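You operate a simulated robot arm through the tools that you are given. There is no shell and no other tool. Be economical: measure what you need, move in short steps, check, and stop when the job is done.

Carry out the task below with a simulated robot arm. There is one attempt and no reset: what you move stays moved.

## Task
Check the job card's sheet at the light screen and rack it.
Fine: set the dimmer to 75 %, where flaws show; a sheet with no flaw goes in the job bay, a flawed one in seconds. Carry it on edge. Light off at the end.

It is judged by the outcome, as a careful person would: the job done as asked, and still so three seconds after it is handed in. It fails if anything else is knocked over, pushed out of place, dropped, spilled or broken. Flat cloth is picked up by pressing the open fingertips on it (5 to 10 N) and closing them slowly along it; thin cloth reads only 2 to 8 mm in the jaws.

## Robot
A 7-joint arm with a two-finger parallel gripper on a trunk, on a base that drives. Base frame: it is fixed to the floor where the robot stands at the start and does not move with it; the origin is under the middle of the robot, x ahead of it, y to its left, z up. Units: m, rad, N and s.
With the tool pointing down near the work surface it reaches from about 0.1 to 0.82 m from the robot's upright axis, wherever it stands. Its first joint turns from -2.007 to 2.007 rad. Places, roughly: dimmer [-1.1, 0.8, 0.9]; job bay [0.6, 0.5, 0.7]; ledge of the light screen [-1, 0.2, 0.9]; light table switch [-1, 0.9, 0.9]; seconds bay [0.5, 0.6, 0.7]. Payload 3.91 kg.
Tool frame: the origin (TCP) lies between the finger pads and is the grasp point; the fingertips stand 0.03 m ahead of it; z points along the fingers, y is the line along which they close. The gripper opens to 0.11 m. The fingers are 0.02 m wide and 0.01 m thick; the gripper's body (0.048 by 0.112 m) begins 0.055 m behind the TCP.
Orientation is told as [roll, pitch, yaw] about the base's x, y, z axes, in that order, counted from this pose: with the fingers straight down and closing along the base's y, the tool's x points along the base's -x, its y along +y and its z along -z.

## Interface
- The arm moves only by the tool send_rows. Its argument "commands" is a list of rows, each a list of 7 numbers: the shift along the tool's x, y, z in m, then the turn, a rotation vector about the tool's x, y, z in rad, then the opening, from 0 (shut) to 1 (fully open). In form: [[tx, ty, tz, ax, ay, az, fingers], ...]. A call has 1 to 10 rows; each row shifts and turns the commanded pose from where the row before left it, along the tool's axes as they then stand. Rows are played at 5 a second. More than 0.05 m and 0.15 rad between two rows, or a gripper value outside its range, and nothing of the call is played. A pose out of reach is approached as far as the arm can. The call stops where the force on the tool passes 90 N (or 10 N more than at its start, if that is more) or the arm is blocked; 0.2 s more then pass. Each finger travels about 0.153 m/s and halts on what it meets, pressing with about 38 N; the grip force reading is that of the motor and also rises with nothing between the fingers. The clock runs only during rows and for 0.2 s after the last one: add rows that do not move to give the fingers time. It gives the time, the measured TCP pose, the force on the tool (base axes), the opening and the grip force at its end, in the units of the frame above (readings bear some noise), with the torque about the TCP (base axes, N m) and any sound that the robot's microphone picked up.
- Cameras (640 x 400 px; columns grow to the right, rows downward): "scene" is now at [0.1815, 0.1483, 1.5592]; the picture's right is [-0.81, -0.59, 0.00], its down [-0.49, 0.67, -0.56] and it looks along [0.33, -0.45, -0.83] (base axes); focal length 214 px, centre (320, 200). "wrist" rides on the gripper at [0.072, 0.017, -0.103] in the tool frame; the picture's right is [-0.23, 0.97, 0.00], its down [-0.76, -0.18, -0.62] and it looks along [-0.61, -0.14, 0.78] (tool axes); focal length 222 px, centre (320, 200). There is no depth. A picture from a camera that has moved, and an enlarged one, comes with that camera's place and axes in the base frame and with its lens.
- snapshot(camera): a new picture of that camera. It takes no simulated time.
- move_column(by): slides the trunk up (or, below 0, down) by that many m; the arm and the scene camera ride with it, the base frame stays. It gives what a move gives, with no picture.
- drive_base(legs): drives the robot by 1 to 6 legs, each [ahead, left, turn to the left] in m, m and rad, along the robot's own axes; the way and the turn of a leg run together, so that a leg with both is an arc; at most 1.5 m and 3.142 rad a leg. The arm and the cameras ride along, it lands a little off, and it stops where it bumps. It gives what a move gives.
- turn_head(pan, tilt): turns the head with the scene camera to pan (to the left, within 1.396 rad either way) and tilt (down, from -0.506 to 1.204), counted from straight ahead of the robot. It gives what a move gives.
- close_up(camera, box): a new picture of the part [left, top, right, bottom] of that camera's present view, enlarged. It takes no simulated time.
- close_job(): hands the job in; it is judged then, once.

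Go step by step. Nothing tells you exact positions but the pictures and the camera data: compare them with the known pose of the tool, close in by small moves and look again before you grip or let go. The budget is 120 turns and 90 pictures, counting those below and the enlarged ones. Unless the task says otherwise, let go and move clear before handing in, and close with one line.

The tools are called after ">>>" as a command line: name --pt "numbers of a row" for each row, then --argument value for the rest, lists and objects as JSON in quotes. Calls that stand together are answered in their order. send_rows: Moves the arm, as the interface text tells. Its arguments: {"type":"object","properties":{"commands":{"type":"array","items":{"type":"array","items":{"type":"number"}}}},"required":["commands"]} The other tools are called the same way: move_column (by) slides the trunk up or down; drive_base (legs) drives the base; turn_head (pan, tilt) turns the head that bears the scene camera; snapshot (camera) takes a picture; close_up (camera, box) takes an enlarged picture of a part of a camera's view; close_job () hands the job in.

At the start:

```text
time_s: 0.0
tcp_pos: [0.3812, 0.2438, 1.6071]
orientation: [-0.001, 0.0, 0.0]
wrist_force: [-0.4, 0.6, -0.7]
moment: [-0.01, -0.04, 0.02]
opening: 0.1097
finger_force: 0.0
trunk travel left (down, up): [-0.925, 0.065]
robot x, y, heading: [0.0035, -0.0011, -0.002]
head pan, tilt: [-0.939, 0.976]
```

scene: 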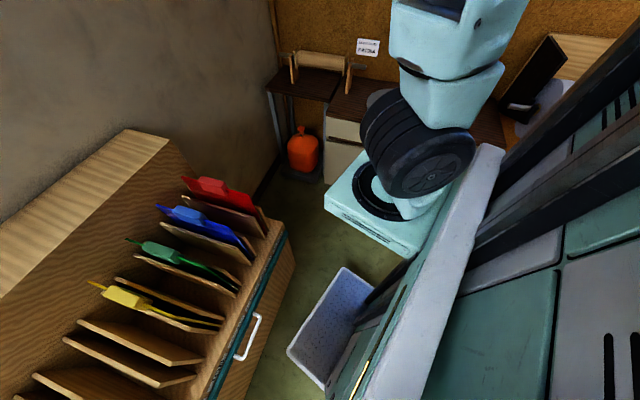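
wrist: 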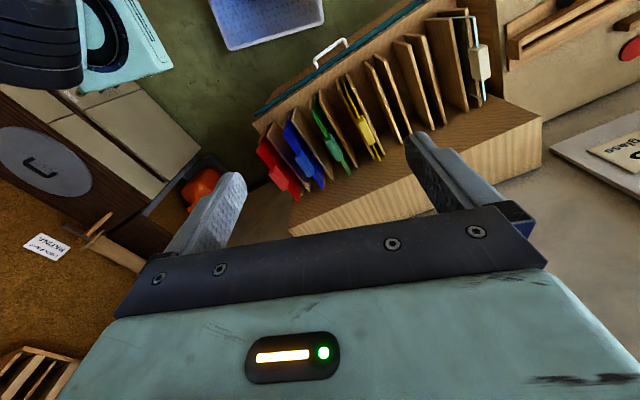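

I see a rack with red, blue, green and yellow tabbed sheets on the right/front. I'll look around for the job card and the light screen.

>>> turn_head --pan 0.3 --tilt 0.7

>>> snapshot --camera "scene"

>>> turn_head --pan 1.39 --tilt 0.6

>>> snapshot --camera "scene"

```text
time_s: 1.4
tcp_pos: [0.3806, 0.2442, 1.6081]
orientation: [0.0, -0.001, 0.0]
wrist_force: [0.0, -0.2, 0.6]
moment: [-0.01, 0.02, 0.0]
opening: 0.1099
finger_force: 0.1
trunk travel left (down, up): [-0.925, 0.065]
robot x, y, heading: [-0.0019, 0.0018, -0.006]
head pan, tilt: [0.3, 0.7]
```

```text
87 pictures are left
camera scene: at [0.2207, 0.2308, 1.5809], right [0.29, -0.96, 0.0], down [-0.62, -0.19, -0.76], along [0.73, 0.23, -0.64], focal length 214 px, centre (320, 200)
```

scene: 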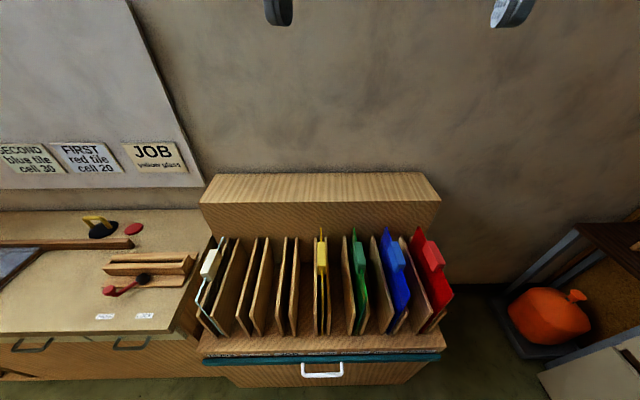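

```text
time_s: 2.8
tcp_pos: [0.3805, 0.2446, 1.6071]
orientation: [0.0, 0.0, 0.002]
wrist_force: [-0.7, -0.9, 0.1]
moment: [-0.02, 0.02, 0.0]
opening: 0.1098
finger_force: 0.1
trunk travel left (down, up): [-0.925, 0.065]
robot x, y, heading: [-0.0013, 0.0005, -0.002]
head pan, tilt: [1.389, 0.6]
```

```text
86 pictures are left
camera scene: at [0.1556, 0.2926, 1.5895], right [0.98, -0.18, 0.0], down [-0.1, -0.56, -0.83], along [0.15, 0.81, -0.56], focal length 214 px, centre (320, 200)
```

scene: 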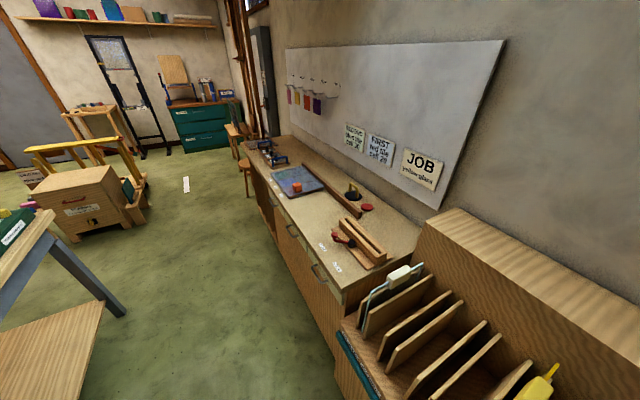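

The JOB card seems to say yellow glass. I'll zoom in on the cards and bay labels.

>>> close_up --camera "scene" --box '[340, 110, 460, 200]'

>>> turn_head --pan 0.2 --tilt 1.0

>>> close_up --camera "scene" --box '[140, 70, 480, 282]'

```text
4.44 times, centred on (400, 155) of scene
camera zoom: at [0.1556, 0.2926, 1.5895], right [0.98, -0.18, 0.0], down [-0.1, -0.56, -0.83], along [0.15, 0.81, -0.56], focal length 953 px, centre (-36, 400)
```

zoom: 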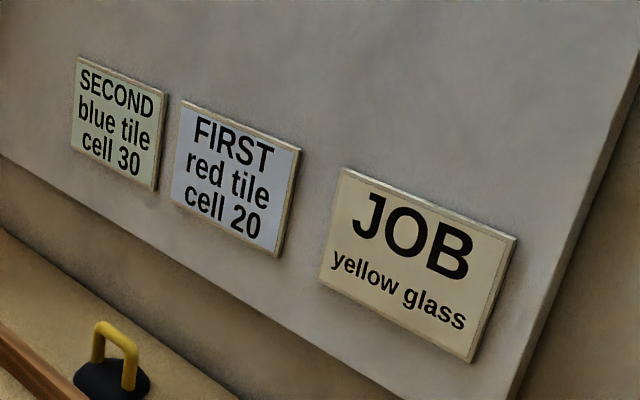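

```text
time_s: 4.2
tcp_pos: [0.381, 0.2446, 1.6073]
orientation: [0.001, 0.0, 0.0]
wrist_force: [-0.3, -0.1, -0.1]
moment: [-0.01, 0.04, 0.03]
opening: 0.1101
finger_force: 0.1
trunk travel left (down, up): [-0.925, 0.065]
robot x, y, heading: [0.0012, 0.0023, 0.001]
head pan, tilt: [0.201, 1.0]
```

```text
1.88 times, centred on (310, 176) of scene
camera zoom: at [0.2078, 0.2196, 1.5575], right [0.2, -0.98, 0.0], down [-0.82, -0.17, -0.54], along [0.53, 0.11, -0.84], focal length 404 px, centre (339, 245)
```

zoom: 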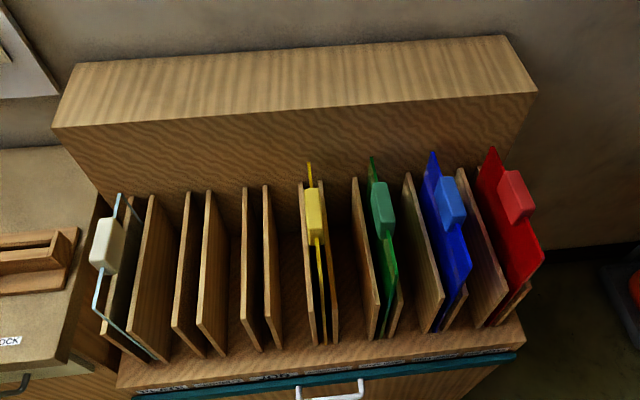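

The job is yellow glass; the yellow sheet is in the fourth bay from the right. I'll read the bay labels on the front lip.

>>> close_up --camera "scene" --box '[190, 230, 340, 324]'

>>> close_up --camera "scene" --box '[300, 220, 450, 314]'

>>> turn_head --pan 1.39 --tilt 0.2

>>> snapshot --camera "scene"

```text
4.26 times, centred on (265, 277) of scene
camera zoom: at [0.2078, 0.2196, 1.5575], right [0.2, -0.98, 0.0], down [-0.82, -0.17, -0.54], along [0.53, 0.11, -0.84], focal length 913 px, centre (554, -128)
```

zoom: 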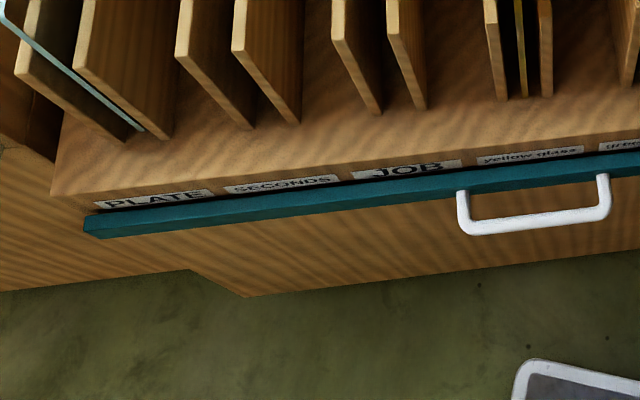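

```text
4.26 times, centred on (375, 267) of scene
camera zoom: at [0.2078, 0.2196, 1.5575], right [0.2, -0.98, 0.0], down [-0.82, -0.17, -0.54], along [0.53, 0.11, -0.84], focal length 913 px, centre (86, -85)
```

zoom: 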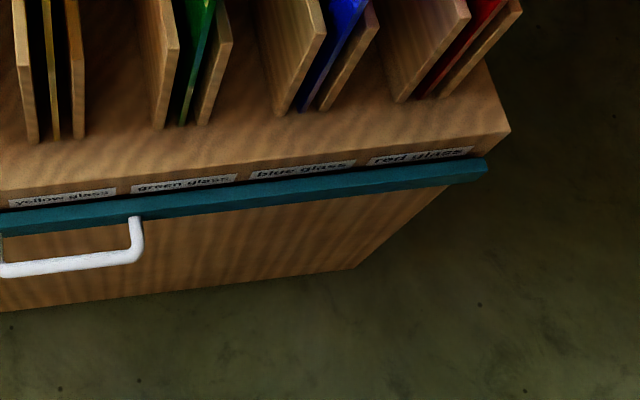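

```text
time_s: 5.5
tcp_pos: [0.382, 0.2437, 1.6084]
orientation: [-0.001, -0.002, -0.001]
wrist_force: [-0.2, -0.4, 0.0]
moment: [0.01, -0.03, 0.02]
opening: 0.1103
finger_force: 0.0
trunk travel left (down, up): [-0.925, 0.065]
robot x, y, heading: [0.001, 0.0013, -0.001]
head pan, tilt: [1.389, 0.201]
```

```text
81 pictures are left
camera scene: at [0.1564, 0.2973, 1.6262], right [0.98, -0.18, 0.0], down [-0.04, -0.2, -0.98], along [0.18, 0.96, -0.2], focal length 214 px, centre (320, 200)
```

scene: 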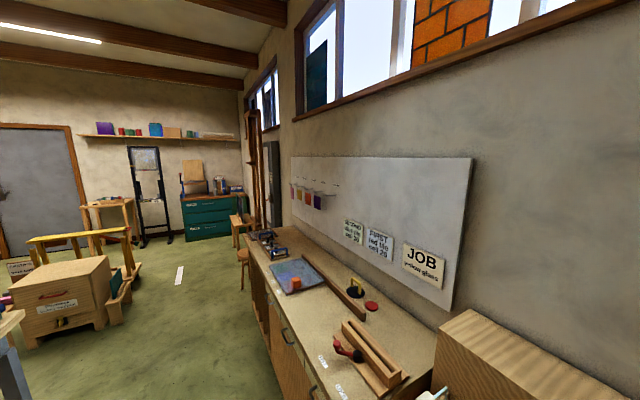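

The bays are, from left: PLATE, SECONDS, JOB, yellow, green, blue, red. I'll turn around in steps to see the light screen and set the light first.

>>> drive_base --legs '[[0, 0, 1.2]]'

>>> snapshot --camera "scene"

```text
time_s: 8.9
tcp_pos: [-0.0891, 0.4436, 1.6067]
orientation: [-0.001, 0.002, 1.2]
wrist_force: [0.6, -0.1, -0.2]
moment: [0.03, -0.03, -0.04]
opening: 0.11
finger_force: 0.0
trunk travel left (down, up): [-0.925, 0.065]
robot x, y, heading: [-0.0004, -0.0012, 1.194]
head pan, tilt: [1.389, 0.201]
```

```text
80 pictures are left
camera scene: at [-0.2213, 0.2563, 1.6263], right [0.52, 0.85, 0.0], down [0.17, -0.1, -0.98], along [-0.83, 0.51, -0.2], focal length 214 px, centre (320, 200)
```

scene: 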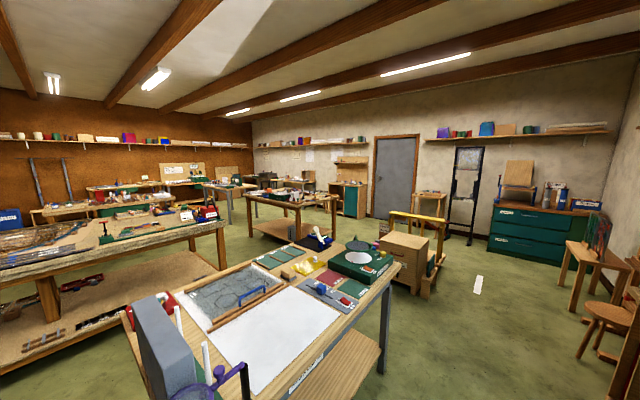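

The light table is behind the robot, with its edge near x≈-0.7. I'll turn on to face it.

>>> drive_base --legs '[[0, 0, 1.6]]'

>>> turn_head --pan 0.0 --tilt 0.65

>>> snapshot --camera "scene"

```text
time_s: 13.2
tcp_pos: [-0.4397, -0.1045, 1.6069]
orientation: [0.0, 0.0, 2.806]
wrist_force: [0.4, 0.2, 0.7]
moment: [-0.02, -0.02, 0.0]
opening: 0.11
finger_force: 0.1
trunk travel left (down, up): [-0.925, 0.065]
robot x, y, heading: [0.0003, -0.0005, 2.806]
head pan, tilt: [1.389, 0.201]
```

```text
time_s: 14.8
tcp_pos: [-0.4394, -0.104, 1.6074]
orientation: [-0.001, -0.001, 2.806]
wrist_force: [0.2, -0.1, -0.2]
moment: [0.03, 0.02, 0.0]
opening: 0.11
finger_force: 0.1
trunk travel left (down, up): [-0.925, 0.065]
robot x, y, heading: [-0.0007, 0.0001, 2.802]
head pan, tilt: [0.0, 0.649]
```

```text
79 pictures are left
camera scene: at [-0.2863, -0.1172, 1.5853], right [0.33, 0.94, 0.0], down [0.57, -0.2, -0.8], along [-0.75, 0.26, -0.6], focal length 214 px, centre (320, 200)
```

scene: 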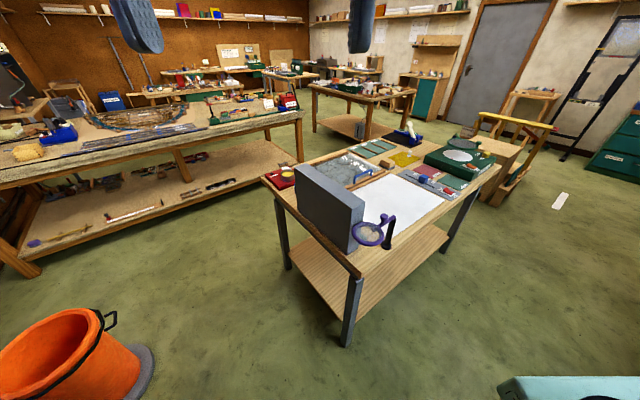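

>>> close_up --camera "scene" --box '[250, 120, 410, 260]'

>>> close_up --camera "scene" --box '[350, 130, 510, 230]'

```text
2.86 times, centred on (330, 190) of scene
camera zoom: at [-0.2863, -0.1172, 1.5853], right [0.33, 0.94, 0.0], down [0.57, -0.2, -0.8], along [-0.75, 0.26, -0.6], focal length 613 px, centre (291, 229)
```

zoom: 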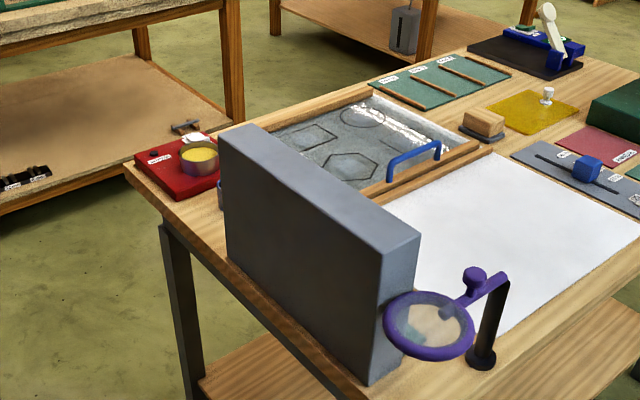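

```text
4.00 times, centred on (430, 180) of scene
camera zoom: at [-0.2863, -0.1172, 1.5853], right [0.33, 0.94, 0.0], down [0.57, -0.2, -0.8], along [-0.75, 0.26, -0.6], focal length 858 px, centre (-120, 280)
```

zoom: 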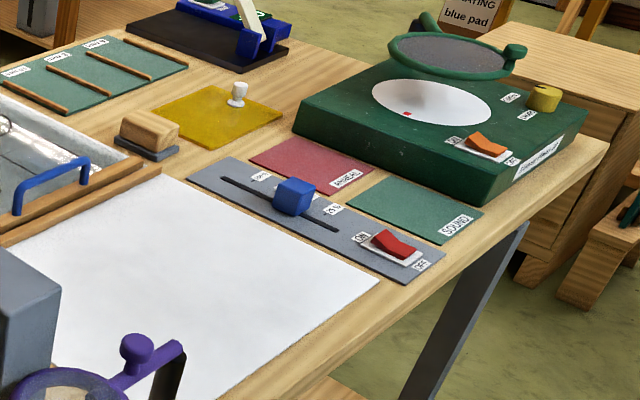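

The bench is rotated ~16°; the screen is the grey upright box, with the dimmer slot and red switch on the grey plate near (-1.1,0.83)/(-0.99,0.89). I'll drive to stand in front of those controls.

>>> drive_base --legs '[[0, 0, 0.62], [0.0, -1.13, 0], [0.15, 0, 0]]'

>>> turn_head --pan 0.0 --tilt 0.95

>>> snapshot --camera "scene"

```text
time_s: 23.2
tcp_pos: [-0.7656, 0.6951, 1.6066]
orientation: [0.0, 0.001, -2.848]
wrist_force: [1.0, 0.4, -0.1]
moment: [0.02, 0.01, -0.03]
opening: 0.1101
finger_force: 0.1
trunk travel left (down, up): [-0.925, 0.065]
robot x, y, heading: [-0.4703, 1.0441, -2.846]
head pan, tilt: [0.0, 0.649]
```

```text
time_s: 24.0
tcp_pos: [-0.764, 0.6938, 1.6077]
orientation: [-0.001, 0.001, -2.848]
wrist_force: [0.7, 0.6, -0.5]
moment: [-0.02, -0.03, -0.01]
opening: 0.1096
finger_force: 0.0
trunk travel left (down, up): [-0.925, 0.065]
robot x, y, heading: [-0.4721, 1.0361, -2.848]
head pan, tilt: [0.0, 0.949]
```

```text
76 pictures are left
camera scene: at [-0.6195, 0.7807, 1.5612], right [-0.29, 0.96, 0.0], down [0.78, 0.24, -0.58], along [-0.56, -0.17, -0.81], focal length 214 px, centre (320, 200)
```

scene: 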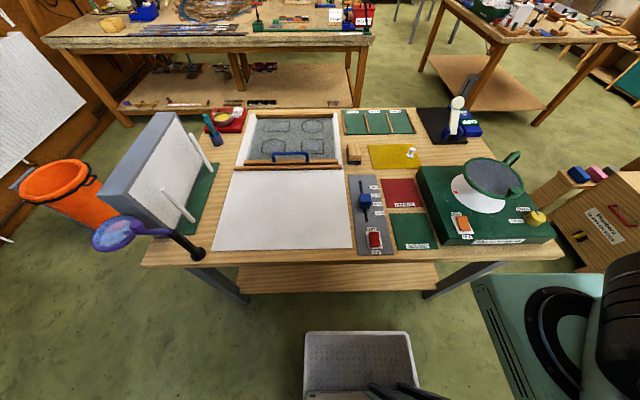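

>>> close_up --camera "scene" --box '[330, 160, 450, 260]'

>>> close_up --camera "scene" --box '[80, 90, 260, 270]'

```text
4.00 times, centred on (390, 210) of scene
camera zoom: at [-0.6195, 0.7807, 1.5612], right [-0.29, 0.96, 0.0], down [0.78, 0.24, -0.58], along [-0.56, -0.17, -0.81], focal length 858 px, centre (40, 160)
```

zoom: 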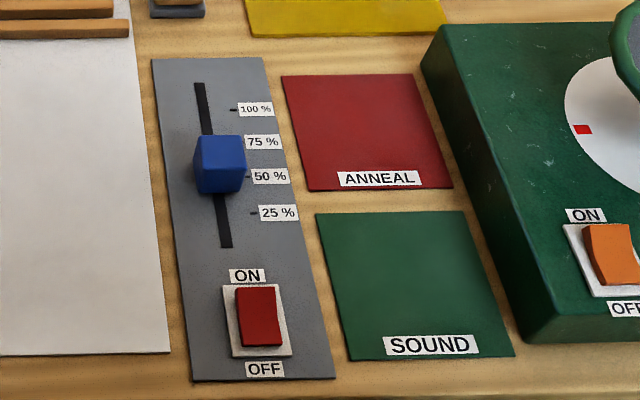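

```text
2.22 times, centred on (170, 180) of scene
camera zoom: at [-0.6195, 0.7807, 1.5612], right [-0.29, 0.96, 0.0], down [0.78, 0.24, -0.58], along [-0.56, -0.17, -0.81], focal length 477 px, centre (653, 244)
```

zoom: 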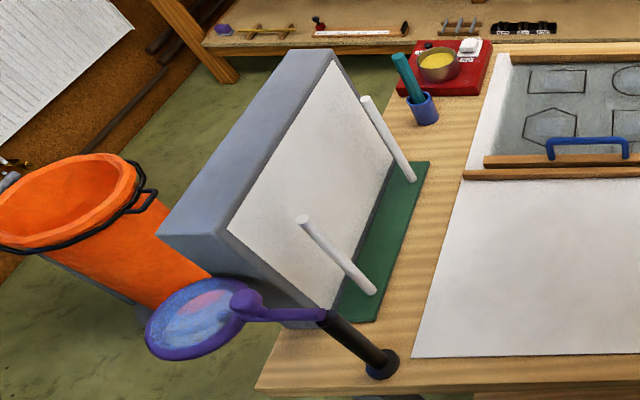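

The ledge is a green strip with two pegs in front of the screen; the dimmer scale reads 25–100 % going away from the robot, the knob about 50–65 %. I'll move the tool above the controls and lower the trunk.

>>> send_rows --pt "-0.035 -0.03 0 0 0 0 1" --pt "-0.035 -0.03 0 0 0 0 1" --pt "-0.035 -0.03 0 0 0 0 1" --pt "-0.035 -0.03 0 0 0 0 1" --pt "-0.035 -0.03 0 0 0 0 1" --pt "-0.035 -0.03 0 0 0 0 1" --pt "-0.035 -0.03 0 0 0 0 1" --pt "0 0 0 0 0 0 1"

>>> move_column --by -0.48

>>> snapshot --camera "wrist"

>>> snapshot --camera "scene"

```text
time_s: 25.8
tcp_pos: [-1.0613, 0.8252, 1.6067]
orientation: [0.0, 0.001, -2.846]
wrist_force: [-0.1, 0.4, -0.2]
moment: [0.01, -0.02, -0.02]
opening: 0.1099
finger_force: 0.0
trunk travel left (down, up): [-0.925, 0.065]
robot x, y, heading: [-0.4678, 1.0367, -2.845]
head pan, tilt: [0.0, 0.949]
```

```text
refused: -0.48 is not a number from -0.4 to 0.4
```

```text
73 pictures are left
camera wrist: at [-0.9884, 0.8299, 1.7113], right [0.07, -1.0, 0.0], down [-0.78, -0.05, 0.62], along [-0.62, -0.04, -0.78], focal length 222 px, centre (320, 200)
```

wrist: 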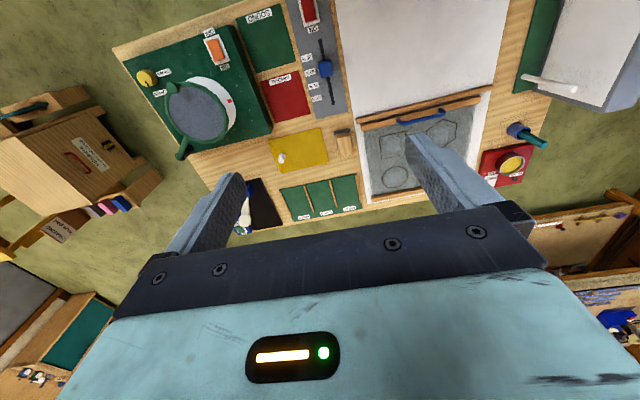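

```text
72 pictures are left
camera scene: at [-0.6198, 0.7808, 1.5611], right [-0.29, 0.96, 0.0], down [0.78, 0.24, -0.58], along [-0.56, -0.17, -0.81], focal length 214 px, centre (320, 200)
```

scene: 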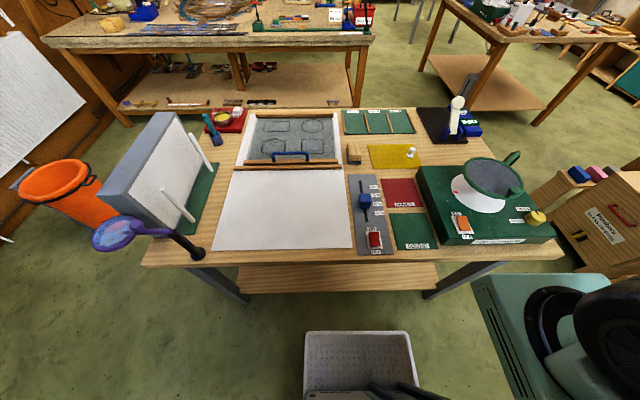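

Lowering the trunk in allowed steps.

>>> move_column --by -0.4

>>> close_up --camera "scene" --box '[240, 40, 480, 190]'

>>> close_up --camera "wrist" --box '[160, 0, 480, 200]'

```text
time_s: 29.6
tcp_pos: [-1.0606, 0.8249, 1.2081]
orientation: [-0.002, 0.001, -2.846]
wrist_force: [-0.4, -0.1, 0.3]
moment: [0.0, 0.03, -0.01]
opening: 0.1097
finger_force: 0.1
trunk travel left (down, up): [-0.525, 0.465]
robot x, y, heading: [-0.4683, 1.0401, -2.845]
head pan, tilt: [0.0, 0.949]
```

```text
2.67 times, centred on (360, 115) of scene
camera zoom: at [-0.6195, 0.7807, 1.1611], right [-0.29, 0.96, 0.0], down [0.78, 0.24, -0.58], along [-0.56, -0.17, -0.81], focal length 572 px, centre (213, 427)
```

zoom: 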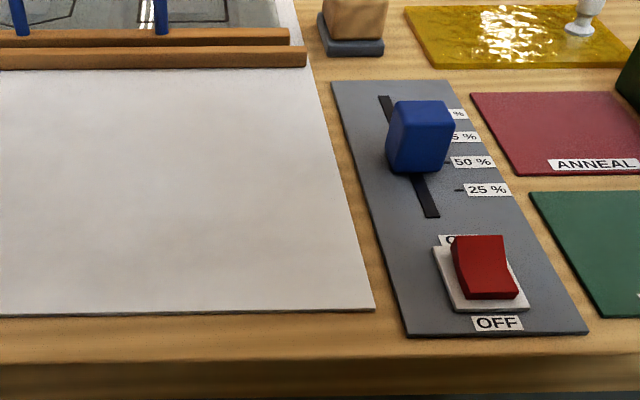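

```text
2.00 times, centred on (320, 100) of wrist
camera zoom: at [-0.9876, 0.8295, 1.3114], right [0.07, -1.0, 0.0], down [-0.78, -0.05, 0.62], along [-0.62, -0.04, -0.78], focal length 444 px, centre (320, 400)
```

zoom: 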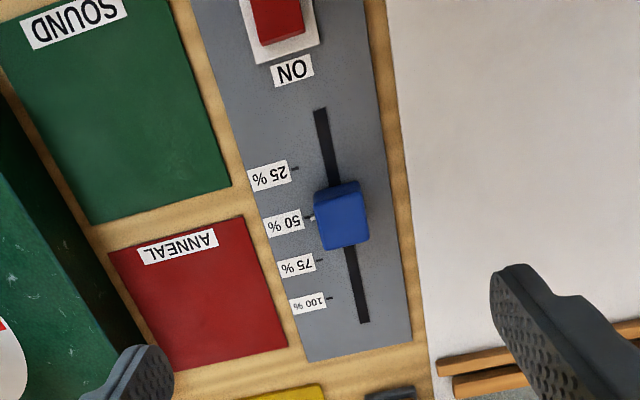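

The ticks are ~0.04 m apart, knob near 50 %. I'll move over the knob, descending to just above it.

>>> send_rows --pt "-0.021 0.005 0.04 0 0 0 0.75" --pt "-0.022 0.0045 0.04 0 0 0 0.75" --pt "0 0 0.04 0 0 0 0.75" --pt "0 0 0.04 0 0 0 0.75" --pt "0 0 0.03 0 0 0 0.75" --pt "0 0 0.02 0 0 0 0.75" --pt "0 0 0 0 0 0 0.75"

>>> snapshot --camera "wrist"

>>> close_up --camera "scene" --box '[240, 40, 480, 190]'

```text
time_s: 31.2
tcp_pos: [-1.0996, 0.8029, 0.9969]
orientation: [0.001, 0.002, -2.846]
wrist_force: [0.8, 0.3, -1.1]
moment: [0.0, 0.02, 0.01]
opening: 0.0824
finger_force: 0.0
trunk travel left (down, up): [-0.525, 0.465]
robot x, y, heading: [-0.4697, 1.035, -2.848]
head pan, tilt: [0.0, 0.949]
```

```text
69 pictures are left
camera wrist: at [-1.0266, 0.8069, 1.0997], right [0.07, -1.0, 0.0], down [-0.78, -0.05, 0.62], along [-0.62, -0.04, -0.78], focal length 222 px, centre (320, 200)
```

wrist: 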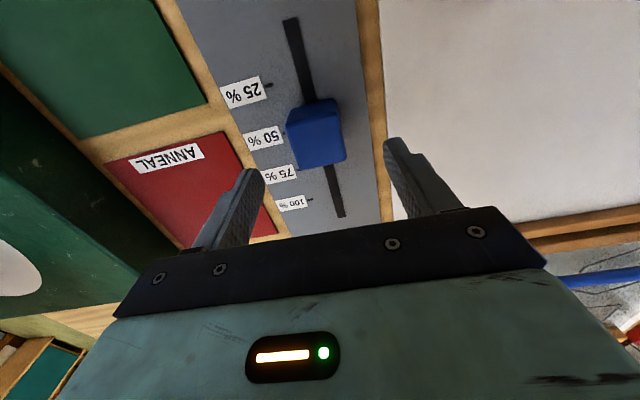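

```text
2.67 times, centred on (360, 115) of scene
camera zoom: at [-0.6194, 0.7808, 1.1611], right [-0.29, 0.96, 0.0], down [0.78, 0.24, -0.58], along [-0.56, -0.17, -0.81], focal length 572 px, centre (213, 427)
```

zoom: 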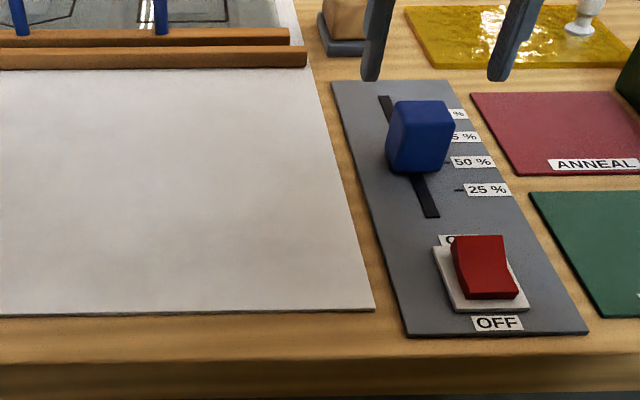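

>>> close_up --camera "wrist" --box '[230, 60, 410, 210]'

```text
2.67 times, centred on (320, 135) of wrist
camera zoom: at [-1.0266, 0.8069, 1.0997], right [0.07, -1.0, 0.0], down [-0.78, -0.05, 0.62], along [-0.62, -0.04, -0.78], focal length 592 px, centre (320, 373)
```

zoom: 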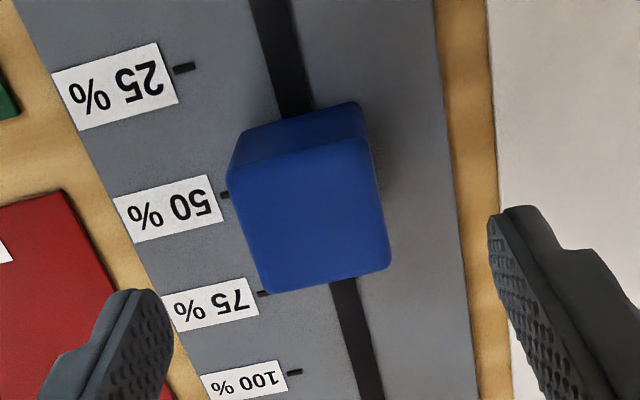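

Knob measured: 38 mm cube centred at 50 %, top z≈0.944. I'll descend, pinch it, and slide it 0.0395 m ahead.

>>> send_rows --pt "0 0 0.02 0 0 0 0.75" --pt "0 0 0.02 0 0 0 0.75" --pt "0 0 0.01 0 0 0 0.75" --pt "0 0 0 0 0 0 0.5" --pt "0 0 0 0 0 0 0.2" --pt "0 0 0 0 0 0 0.2" --pt "0 0 0 0 0 0 0.2"

```text
time_s: 32.8
tcp_pos: [-1.1006, 0.8027, 0.9469]
orientation: [0.0, 0.002, -2.847]
wrist_force: [-1.4, 4.4, -1.6]
moment: [-0.14, 0.36, 1.06]
opening: 0.0397
finger_force: 45.3
trunk travel left (down, up): [-0.525, 0.465]
robot x, y, heading: [-0.4727, 1.0356, -2.848]
head pan, tilt: [0.0, 0.949]
```

Knob gripped (0.040 m). Sliding it ahead.

>>> send_rows --pt "-0.01 0 0 0 0 0 0.2" --pt "-0.01 0 0 0 0 0 0.2" --pt "-0.01 0 0 0 0 0 0.2" --pt "-0.0095 0 0 0 0 0 0.2" --pt "0 0 0 0 0 0 0.2" --pt "0 0 0 0 0 0 0.2"

>>> close_up --camera "wrist" --box '[230, 60, 410, 210]'

```text
time_s: 34.2
tcp_pos: [-1.1369, 0.7904, 0.9468]
orientation: [0.0, 0.001, -2.845]
wrist_force: [-0.4, 1.8, -15.9]
moment: [-0.12, 0.14, 0.98]
opening: 0.0396
finger_force: 45.2
trunk travel left (down, up): [-0.525, 0.465]
robot x, y, heading: [-0.4718, 1.0385, -2.848]
head pan, tilt: [0.0, 0.949]
```

```text
2.67 times, centred on (320, 135) of wrist
camera zoom: at [-1.064, 0.7959, 1.0511], right [0.07, -1.0, 0.0], down [-0.78, -0.05, 0.62], along [-0.62, -0.04, -0.78], focal length 592 px, centre (320, 373)
```

zoom: 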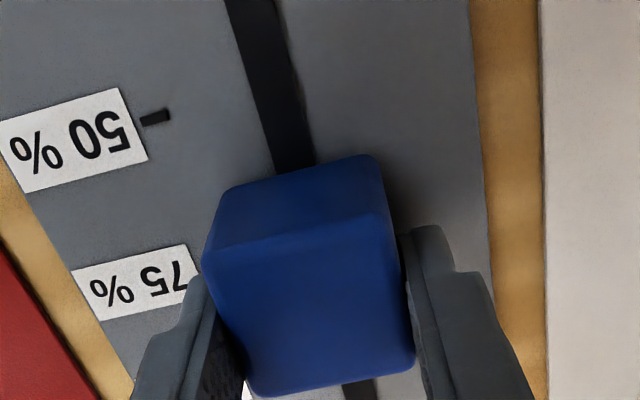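

Releasing and rising to check.

>>> send_rows --pt "0 0 0 0 0 0 0.7" --pt "0 0 0 0 0 0 0.7" --pt "0.01 0 -0.04 0 0 0 0.7" --pt "0.01 0 -0.04 0 0 0 0.7" --pt "0.02 0 -0.04 0 0 0 0.7" --pt "0.01 0 -0.04 0 0 0 0.7" --pt "0 0 0 0 0 0 0.7"

>>> close_up --camera "wrist" --box '[230, 0, 410, 150]'

```text
time_s: 35.8
tcp_pos: [-1.089, 0.8065, 1.1071]
orientation: [0.001, 0.0, -2.847]
wrist_force: [0.6, 0.2, 0.4]
moment: [-0.02, 0.0, 0.01]
opening: 0.0768
finger_force: 0.1
trunk travel left (down, up): [-0.525, 0.465]
robot x, y, heading: [-0.469, 1.0381, -2.849]
head pan, tilt: [0.0, 0.949]
```

```text
2.67 times, centred on (320, 75) of wrist
camera zoom: at [-1.0161, 0.811, 1.2116], right [0.06, -1.0, 0.0], down [-0.78, -0.05, 0.62], along [-0.62, -0.04, -0.78], focal length 592 px, centre (320, 533)
```

zoom: 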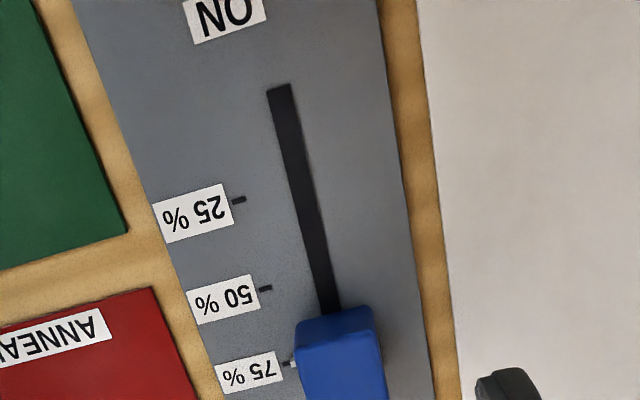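

Looking from straight above for the exact setting.

>>> send_rows --pt "-0.04 0 0 0 0 0 0.7" --pt "-0.04 0 0 0 0 0 0.7" --pt "-0.035 0 0 0 0 0 0.7" --pt "0 0 0 0 0 0 0.7"

>>> close_up --camera "wrist" --box '[230, 0, 410, 113]'

```text
time_s: 36.8
tcp_pos: [-1.1982, 0.7747, 1.1086]
orientation: [0.0, 0.001, -2.846]
wrist_force: [-0.4, -0.5, 0.6]
moment: [0.03, 0.0, -0.03]
opening: 0.077
finger_force: 0.0
trunk travel left (down, up): [-0.525, 0.465]
robot x, y, heading: [-0.4697, 1.037, -2.848]
head pan, tilt: [0.0, 0.949]
```

```text
3.54 times, centred on (320, 56) of wrist
camera zoom: at [-1.1259, 0.7791, 1.211], right [0.07, -1.0, 0.0], down [-0.78, -0.05, 0.62], along [-0.62, -0.04, -0.78], focal length 786 px, centre (320, 708)
```

zoom: 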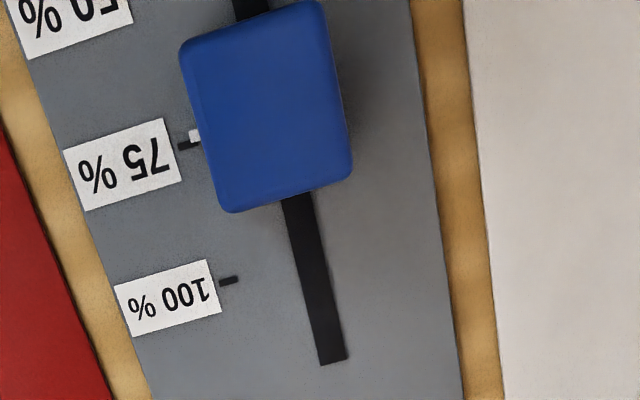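

The knob's white pointer is ~2.5 mm short of the 75 % tick. I'll re-grip and nudge it slightly.

>>> send_rows --pt "0.035 0.0025 0.02 0 0 0 0.75" --pt "0.028 0 0.04 0 0 0 0.75" --pt "0 0 0.04 0 0 0 0.75" --pt "0 0 0.04 0 0 0 0.75" --pt "0 0 0.022 0 0 0 0.75" --pt "0 0 0 0 0 0 0.4" --pt "0 0 0 0 0 0 0.2" --pt "0 0 0 0 0 0 0.2"

>>> close_up --camera "wrist" --box '[230, 60, 410, 210]'

```text
time_s: 38.6
tcp_pos: [-1.1377, 0.7908, 0.9446]
orientation: [-0.001, 0.0, -2.848]
wrist_force: [-4.3, 11.2, -3.0]
moment: [0.12, 0.31, 0.86]
opening: 0.0395
finger_force: 45.2
trunk travel left (down, up): [-0.525, 0.465]
robot x, y, heading: [-0.472, 1.0397, -2.847]
head pan, tilt: [0.0, 0.949]
```

```text
2.67 times, centred on (320, 135) of wrist
camera zoom: at [-1.0652, 0.7952, 1.0479], right [0.06, -1.0, 0.0], down [-0.78, -0.05, 0.62], along [-0.62, -0.04, -0.78], focal length 592 px, centre (320, 373)
```

zoom: 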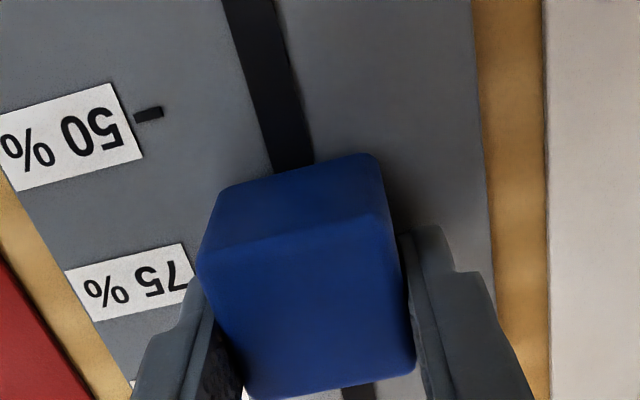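

>>> send_rows --pt "-0.0025 0 0 0 0 0 0.2" --pt "0 0 0 0 0 0 0.2" --pt "0 0 0 0 0 0 0.7" --pt "0 0 0 0 0 0 0.7" --pt "-0.01 0 -0.04 0 0 0 0.7" --pt "-0.015 0 -0.04 0 0 0 0.7" --pt "-0.02 0 -0.04 0 0 0 0.7" --pt "-0.02 0 -0.04 0 0 0 0.7" --pt "0 0 0 0 0 0 0.7"

>>> close_up --camera "wrist" --box '[230, 0, 410, 113]'

```text
time_s: 40.6
tcp_pos: [-1.2018, 0.7694, 1.1053]
orientation: [0.001, 0.0, -2.846]
wrist_force: [0.8, -0.3, 0.2]
moment: [0.02, 0.01, -0.03]
opening: 0.077
finger_force: 0.1
trunk travel left (down, up): [-0.525, 0.465]
robot x, y, heading: [-0.4701, 1.0409, -2.844]
head pan, tilt: [0.0, 0.949]
```

```text
3.54 times, centred on (320, 56) of wrist
camera zoom: at [-1.1286, 0.7738, 1.2093], right [0.07, -1.0, 0.0], down [-0.78, -0.05, 0.62], along [-0.62, -0.04, -0.78], focal length 786 px, centre (320, 708)
```

zoom: 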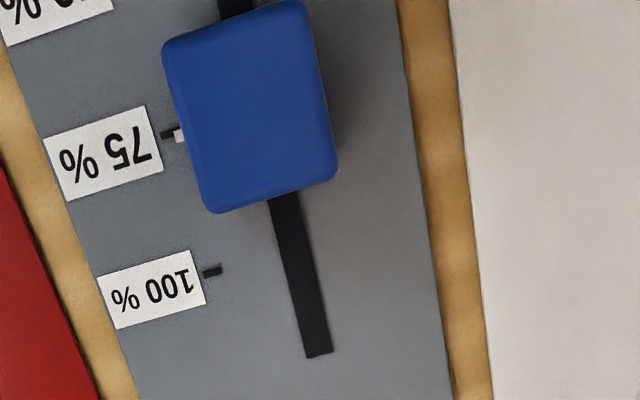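

Dimmer sits at 75 %. Now to the red rocker; moving above it with the fingers closed.

>>> send_rows --pt "0.04 -0.004 0 0 0 0 0.3" --pt "0.04 -0.004 0 0 0 0 0" --pt "0.04 -0.004 0 0 0 0 0" --pt "0.04 -0.004 0 0 0 0 0" --pt "0.04 -0.005 0 0 0 0 0" --pt "0 0 0 0 0 0 0"

>>> close_up --camera "wrist" --box '[200, 0, 440, 150]'

>>> close_up --camera "scene" --box '[340, 80, 500, 180]'

```text
time_s: 42.0
tcp_pos: [-1.0165, 0.8476, 1.108]
orientation: [0.0, -0.001, -2.847]
wrist_force: [0.2, 1.0, -0.5]
moment: [0.01, 0.02, -0.01]
opening: 0.0001
finger_force: 38.2
trunk travel left (down, up): [-0.525, 0.465]
robot x, y, heading: [-0.4696, 1.0377, -2.847]
head pan, tilt: [0.0, 0.949]
```

```text
2.67 times, centred on (320, 75) of wrist
camera zoom: at [-0.9422, 0.853, 1.2115], right [0.06, -1.0, 0.0], down [-0.78, -0.05, 0.62], along [-0.62, -0.04, -0.78], focal length 592 px, centre (320, 533)
```

zoom: 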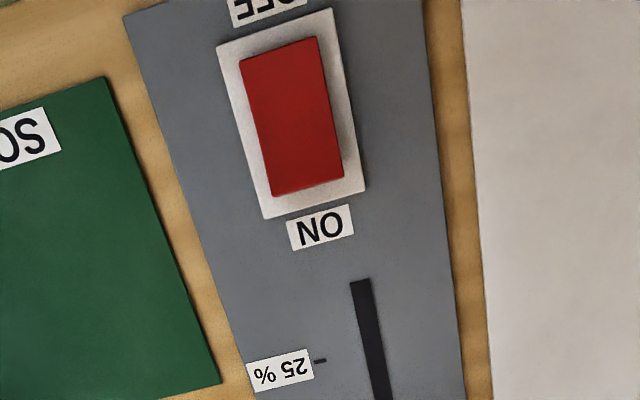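

```text
4.00 times, centred on (420, 130) of scene
camera zoom: at [-0.6195, 0.7807, 1.1611], right [-0.29, 0.96, 0.0], down [0.78, 0.24, -0.58], along [-0.56, -0.17, -0.81], focal length 858 px, centre (-80, 480)
```

zoom: 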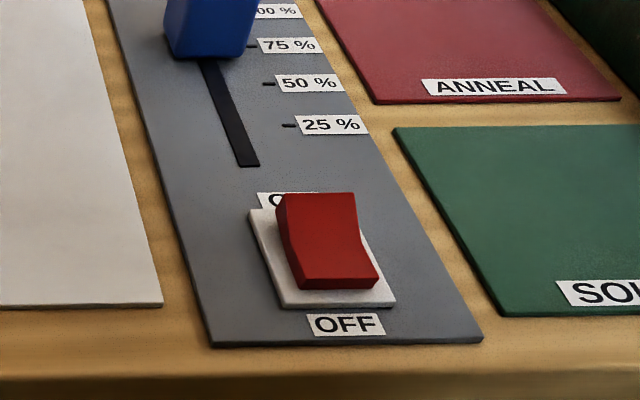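

ON end is the raised far end. I'll press it in small steps.

>>> send_rows --pt "0.02 0.001 0.04 0 0 0 0" --pt "0.02 0.001 0.04 0 0 0 0" --pt "0 0 0.03 0 0 0 0" --pt "0 0 0.02 0 0 0 0" --pt "0 0 0.01 0 0 0 0" --pt "0 0 0 0 0 0 0"

>>> close_up --camera "scene" --box '[340, 80, 500, 180]'

```text
time_s: 43.4
tcp_pos: [-0.9784, 0.8585, 0.9669]
orientation: [-0.001, 0.0, -2.846]
wrist_force: [-0.7, -1.1, -0.6]
moment: [-0.02, 0.03, 0.0]
opening: 0.0
finger_force: 38.1
trunk travel left (down, up): [-0.525, 0.465]
robot x, y, heading: [-0.4735, 1.0366, -2.844]
head pan, tilt: [0.0, 0.949]
```

```text
4.00 times, centred on (420, 130) of scene
camera zoom: at [-0.6194, 0.7808, 1.1611], right [-0.29, 0.96, 0.0], down [0.78, 0.24, -0.58], along [-0.56, -0.17, -0.81], focal length 858 px, centre (-80, 480)
```

zoom: 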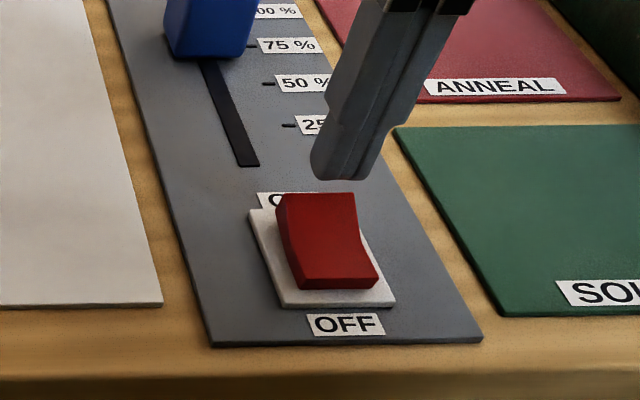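

>>> send_rows --pt "0.004 0.006 0 0 0 0 0" --pt "0 0 0.006 0 0 0 0" --pt "0 0 0.005 0 0 0 0" --pt "0 0 0.005 0 0 0 0" --pt "0 0 0 0 0 0 0"

>>> close_up --camera "scene" --box '[340, 80, 500, 180]'

```text
time_s: 44.6
tcp_pos: [-0.9737, 0.8528, 0.9501]
orientation: [0.0, 0.0, -2.848]
wrist_force: [0.7, -0.3, 0.0]
moment: [-0.02, 0.02, 0.0]
opening: 0.0
finger_force: 37.8
trunk travel left (down, up): [-0.525, 0.465]
robot x, y, heading: [-0.4709, 1.0409, -2.846]
head pan, tilt: [0.0, 0.949]
```

```text
4.00 times, centred on (420, 130) of scene
camera zoom: at [-0.6194, 0.7808, 1.1611], right [-0.29, 0.96, 0.0], down [0.78, 0.24, -0.58], along [-0.56, -0.17, -0.81], focal length 858 px, centre (-80, 480)
```

zoom: 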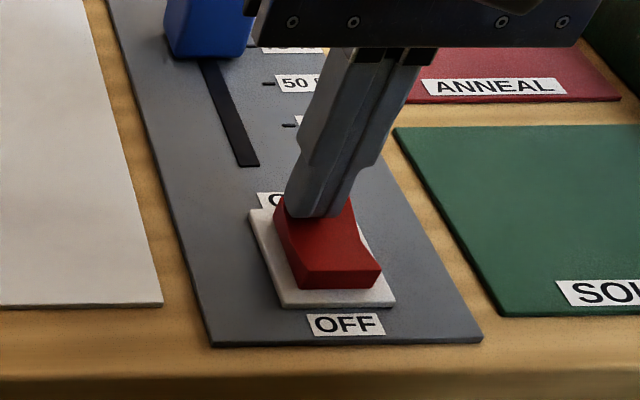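

It seems to be rocking; a little more, then lift and check the screen.

>>> send_rows --pt "0 0 0.004 0 0 0 0" --pt "0 0 0.003 0 0 0 0" --pt "0 0 0 0 0 0 0" --pt "0 0 -0.03 0 0 0 0" --pt "0 0 -0.04 0 0 0 0" --pt "0 0 -0.05 0 0 0 0.5" --pt "0 0 -0.05 0 0 0 0.5"

>>> snapshot --camera "scene"

>>> close_up --camera "scene" --box '[340, 80, 500, 180]'

```text
time_s: 46.2
tcp_pos: [-0.9756, 0.8529, 1.115]
orientation: [-0.001, 0.001, -2.847]
wrist_force: [-0.4, -0.1, 0.5]
moment: [0.04, -0.05, -0.02]
opening: 0.0551
finger_force: 0.2
trunk travel left (down, up): [-0.525, 0.465]
robot x, y, heading: [-0.4704, 1.0412, -2.851]
head pan, tilt: [0.0, 0.949]
```

```text
57 pictures are left
camera scene: at [-0.6195, 0.7807, 1.161], right [-0.29, 0.96, 0.0], down [0.78, 0.24, -0.58], along [-0.56, -0.17, -0.81], focal length 214 px, centre (320, 200)
```

scene: 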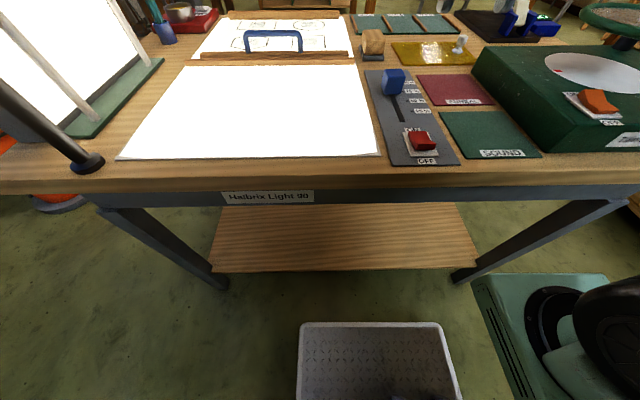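

```text
4.00 times, centred on (420, 130) of scene
camera zoom: at [-0.6195, 0.7807, 1.161], right [-0.29, 0.96, 0.0], down [0.78, 0.24, -0.58], along [-0.56, -0.17, -0.81], focal length 858 px, centre (-80, 480)
```

zoom: 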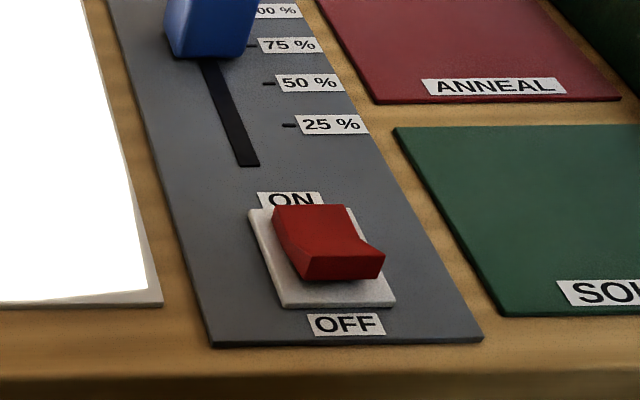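

The light is on and the screen lit. Now I retract, raise the trunk, and drive back to the rack to fetch the yellow sheet.

>>> send_rows --pt "0.03 0.02 -0.02 0 0 0 0.5" --pt "0.03 0.025 -0.02 0 0 0 0.5" --pt "0.03 0.025 -0.02 0 0 0 0.5" --pt "0.03 0.025 -0.02 0 0 0 0.5" --pt "0.03 0.025 -0.02 0 0 0 0.5" --pt "0 0 0 0 0 0 0.5"

>>> move_column --by 0.35

>>> drive_base --legs '[[-0.227, 0.977, 0], [0, 0, -3.128]]'

>>> turn_head --pan 0.0 --tilt 0.9

>>> snapshot --camera "scene"

```text
time_s: 47.6
tcp_pos: [-0.7925, 0.7829, 1.2136]
orientation: [0.0, -0.001, -2.847]
wrist_force: [-1.0, -0.2, 0.5]
moment: [0.01, 0.02, -0.01]
opening: 0.055
finger_force: 0.1
trunk travel left (down, up): [-0.525, 0.465]
robot x, y, heading: [-0.468, 1.0404, -2.845]
head pan, tilt: [0.0, 0.949]
```

```text
time_s: 51.1
tcp_pos: [-0.7937, 0.7842, 1.5632]
orientation: [0.001, 0.001, -2.846]
wrist_force: [0.0, 1.0, 0.4]
moment: [-0.04, 0.04, 0.0]
opening: 0.0549
finger_force: 0.0
trunk travel left (down, up): [-0.875, 0.115]
robot x, y, heading: [-0.4768, 1.0353, -2.845]
head pan, tilt: [0.0, 0.949]
```

```text
time_s: 58.4
tcp_pos: [-0.3923, 0.1294, 1.5623]
orientation: [0.0, 0.0, 2.899]
wrist_force: [0.6, 0.1, 0.2]
moment: [0.0, -0.02, -0.02]
opening: 0.0549
finger_force: 0.1
trunk travel left (down, up): [-0.875, 0.115]
robot x, y, heading: [0.0171, 0.183, 2.899]
head pan, tilt: [0.0, 0.949]
stopped in leg 2: the robot was blocked; the commanded pose is now the measured one
```

```text
time_s: 59.0
tcp_pos: [-0.391, 0.1296, 1.5635]
orientation: [-0.001, -0.001, 2.898]
wrist_force: [0.6, -0.2, 0.3]
moment: [0.01, 0.02, -0.01]
opening: 0.0552
finger_force: 0.0
trunk travel left (down, up): [-0.875, 0.115]
robot x, y, heading: [0.0166, 0.1824, 2.897]
head pan, tilt: [0.0, 0.901]
```

```text
55 pictures are left
camera scene: at [-0.2472, 0.0388, 1.5147], right [0.24, 0.97, 0.0], down [0.76, -0.19, -0.62], along [-0.6, 0.15, -0.78], focal length 214 px, centre (320, 200)
```

scene: 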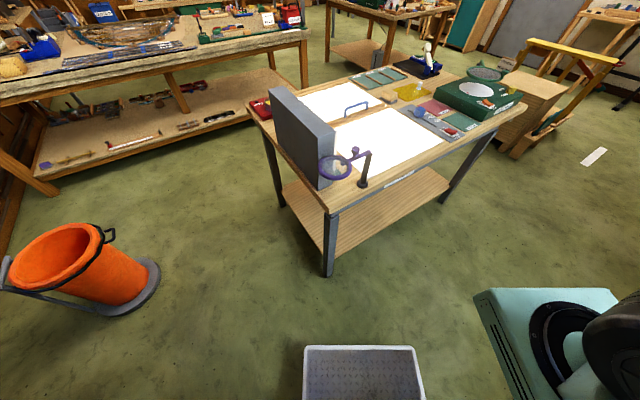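

The base's corner bumped something on turning; I'll step away toward the aisle middle and then turn.

>>> drive_base --legs '[[0.12, 0, 0], [0, 0, -2.59]]'

>>> snapshot --camera "scene"

```text
time_s: 66.4
tcp_pos: [0.2167, 0.474, 1.5622]
orientation: [-0.001, 0.0, 0.307]
wrist_force: [0.3, 0.3, -0.1]
moment: [0.02, -0.01, 0.0]
opening: 0.0551
finger_force: 0.1
trunk travel left (down, up): [-0.875, 0.115]
robot x, y, heading: [-0.1011, 0.2124, 0.307]
head pan, tilt: [0.0, 0.901]
```

```text
54 pictures are left
camera scene: at [0.041, 0.4758, 1.5147], right [0.3, -0.95, 0.0], down [-0.75, -0.24, -0.62], along [0.59, 0.19, -0.78], focal length 214 px, centre (320, 200)
```

scene: 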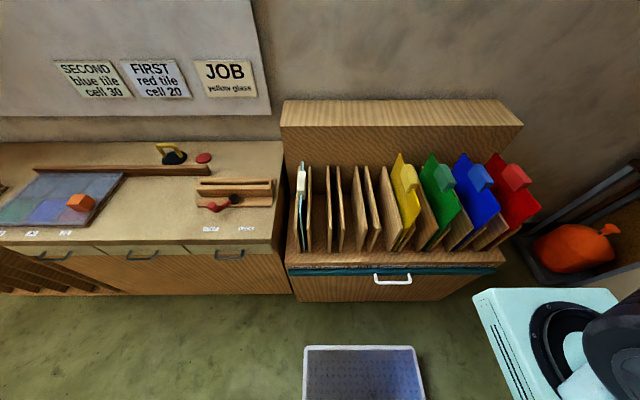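

Rack looks undisturbed. I'll zoom on it.

>>> close_up --camera "scene" --box '[280, 140, 480, 280]'

```text
2.86 times, centred on (380, 210) of scene
camera zoom: at [0.041, 0.4758, 1.5147], right [0.3, -0.95, 0.0], down [-0.75, -0.24, -0.62], along [0.59, 0.19, -0.78], focal length 613 px, centre (149, 171)
```

zoom: 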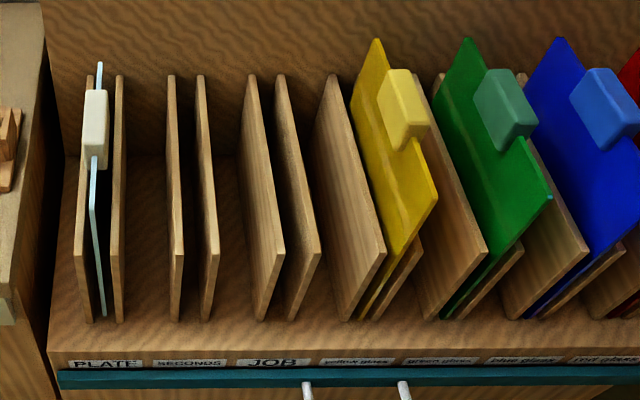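

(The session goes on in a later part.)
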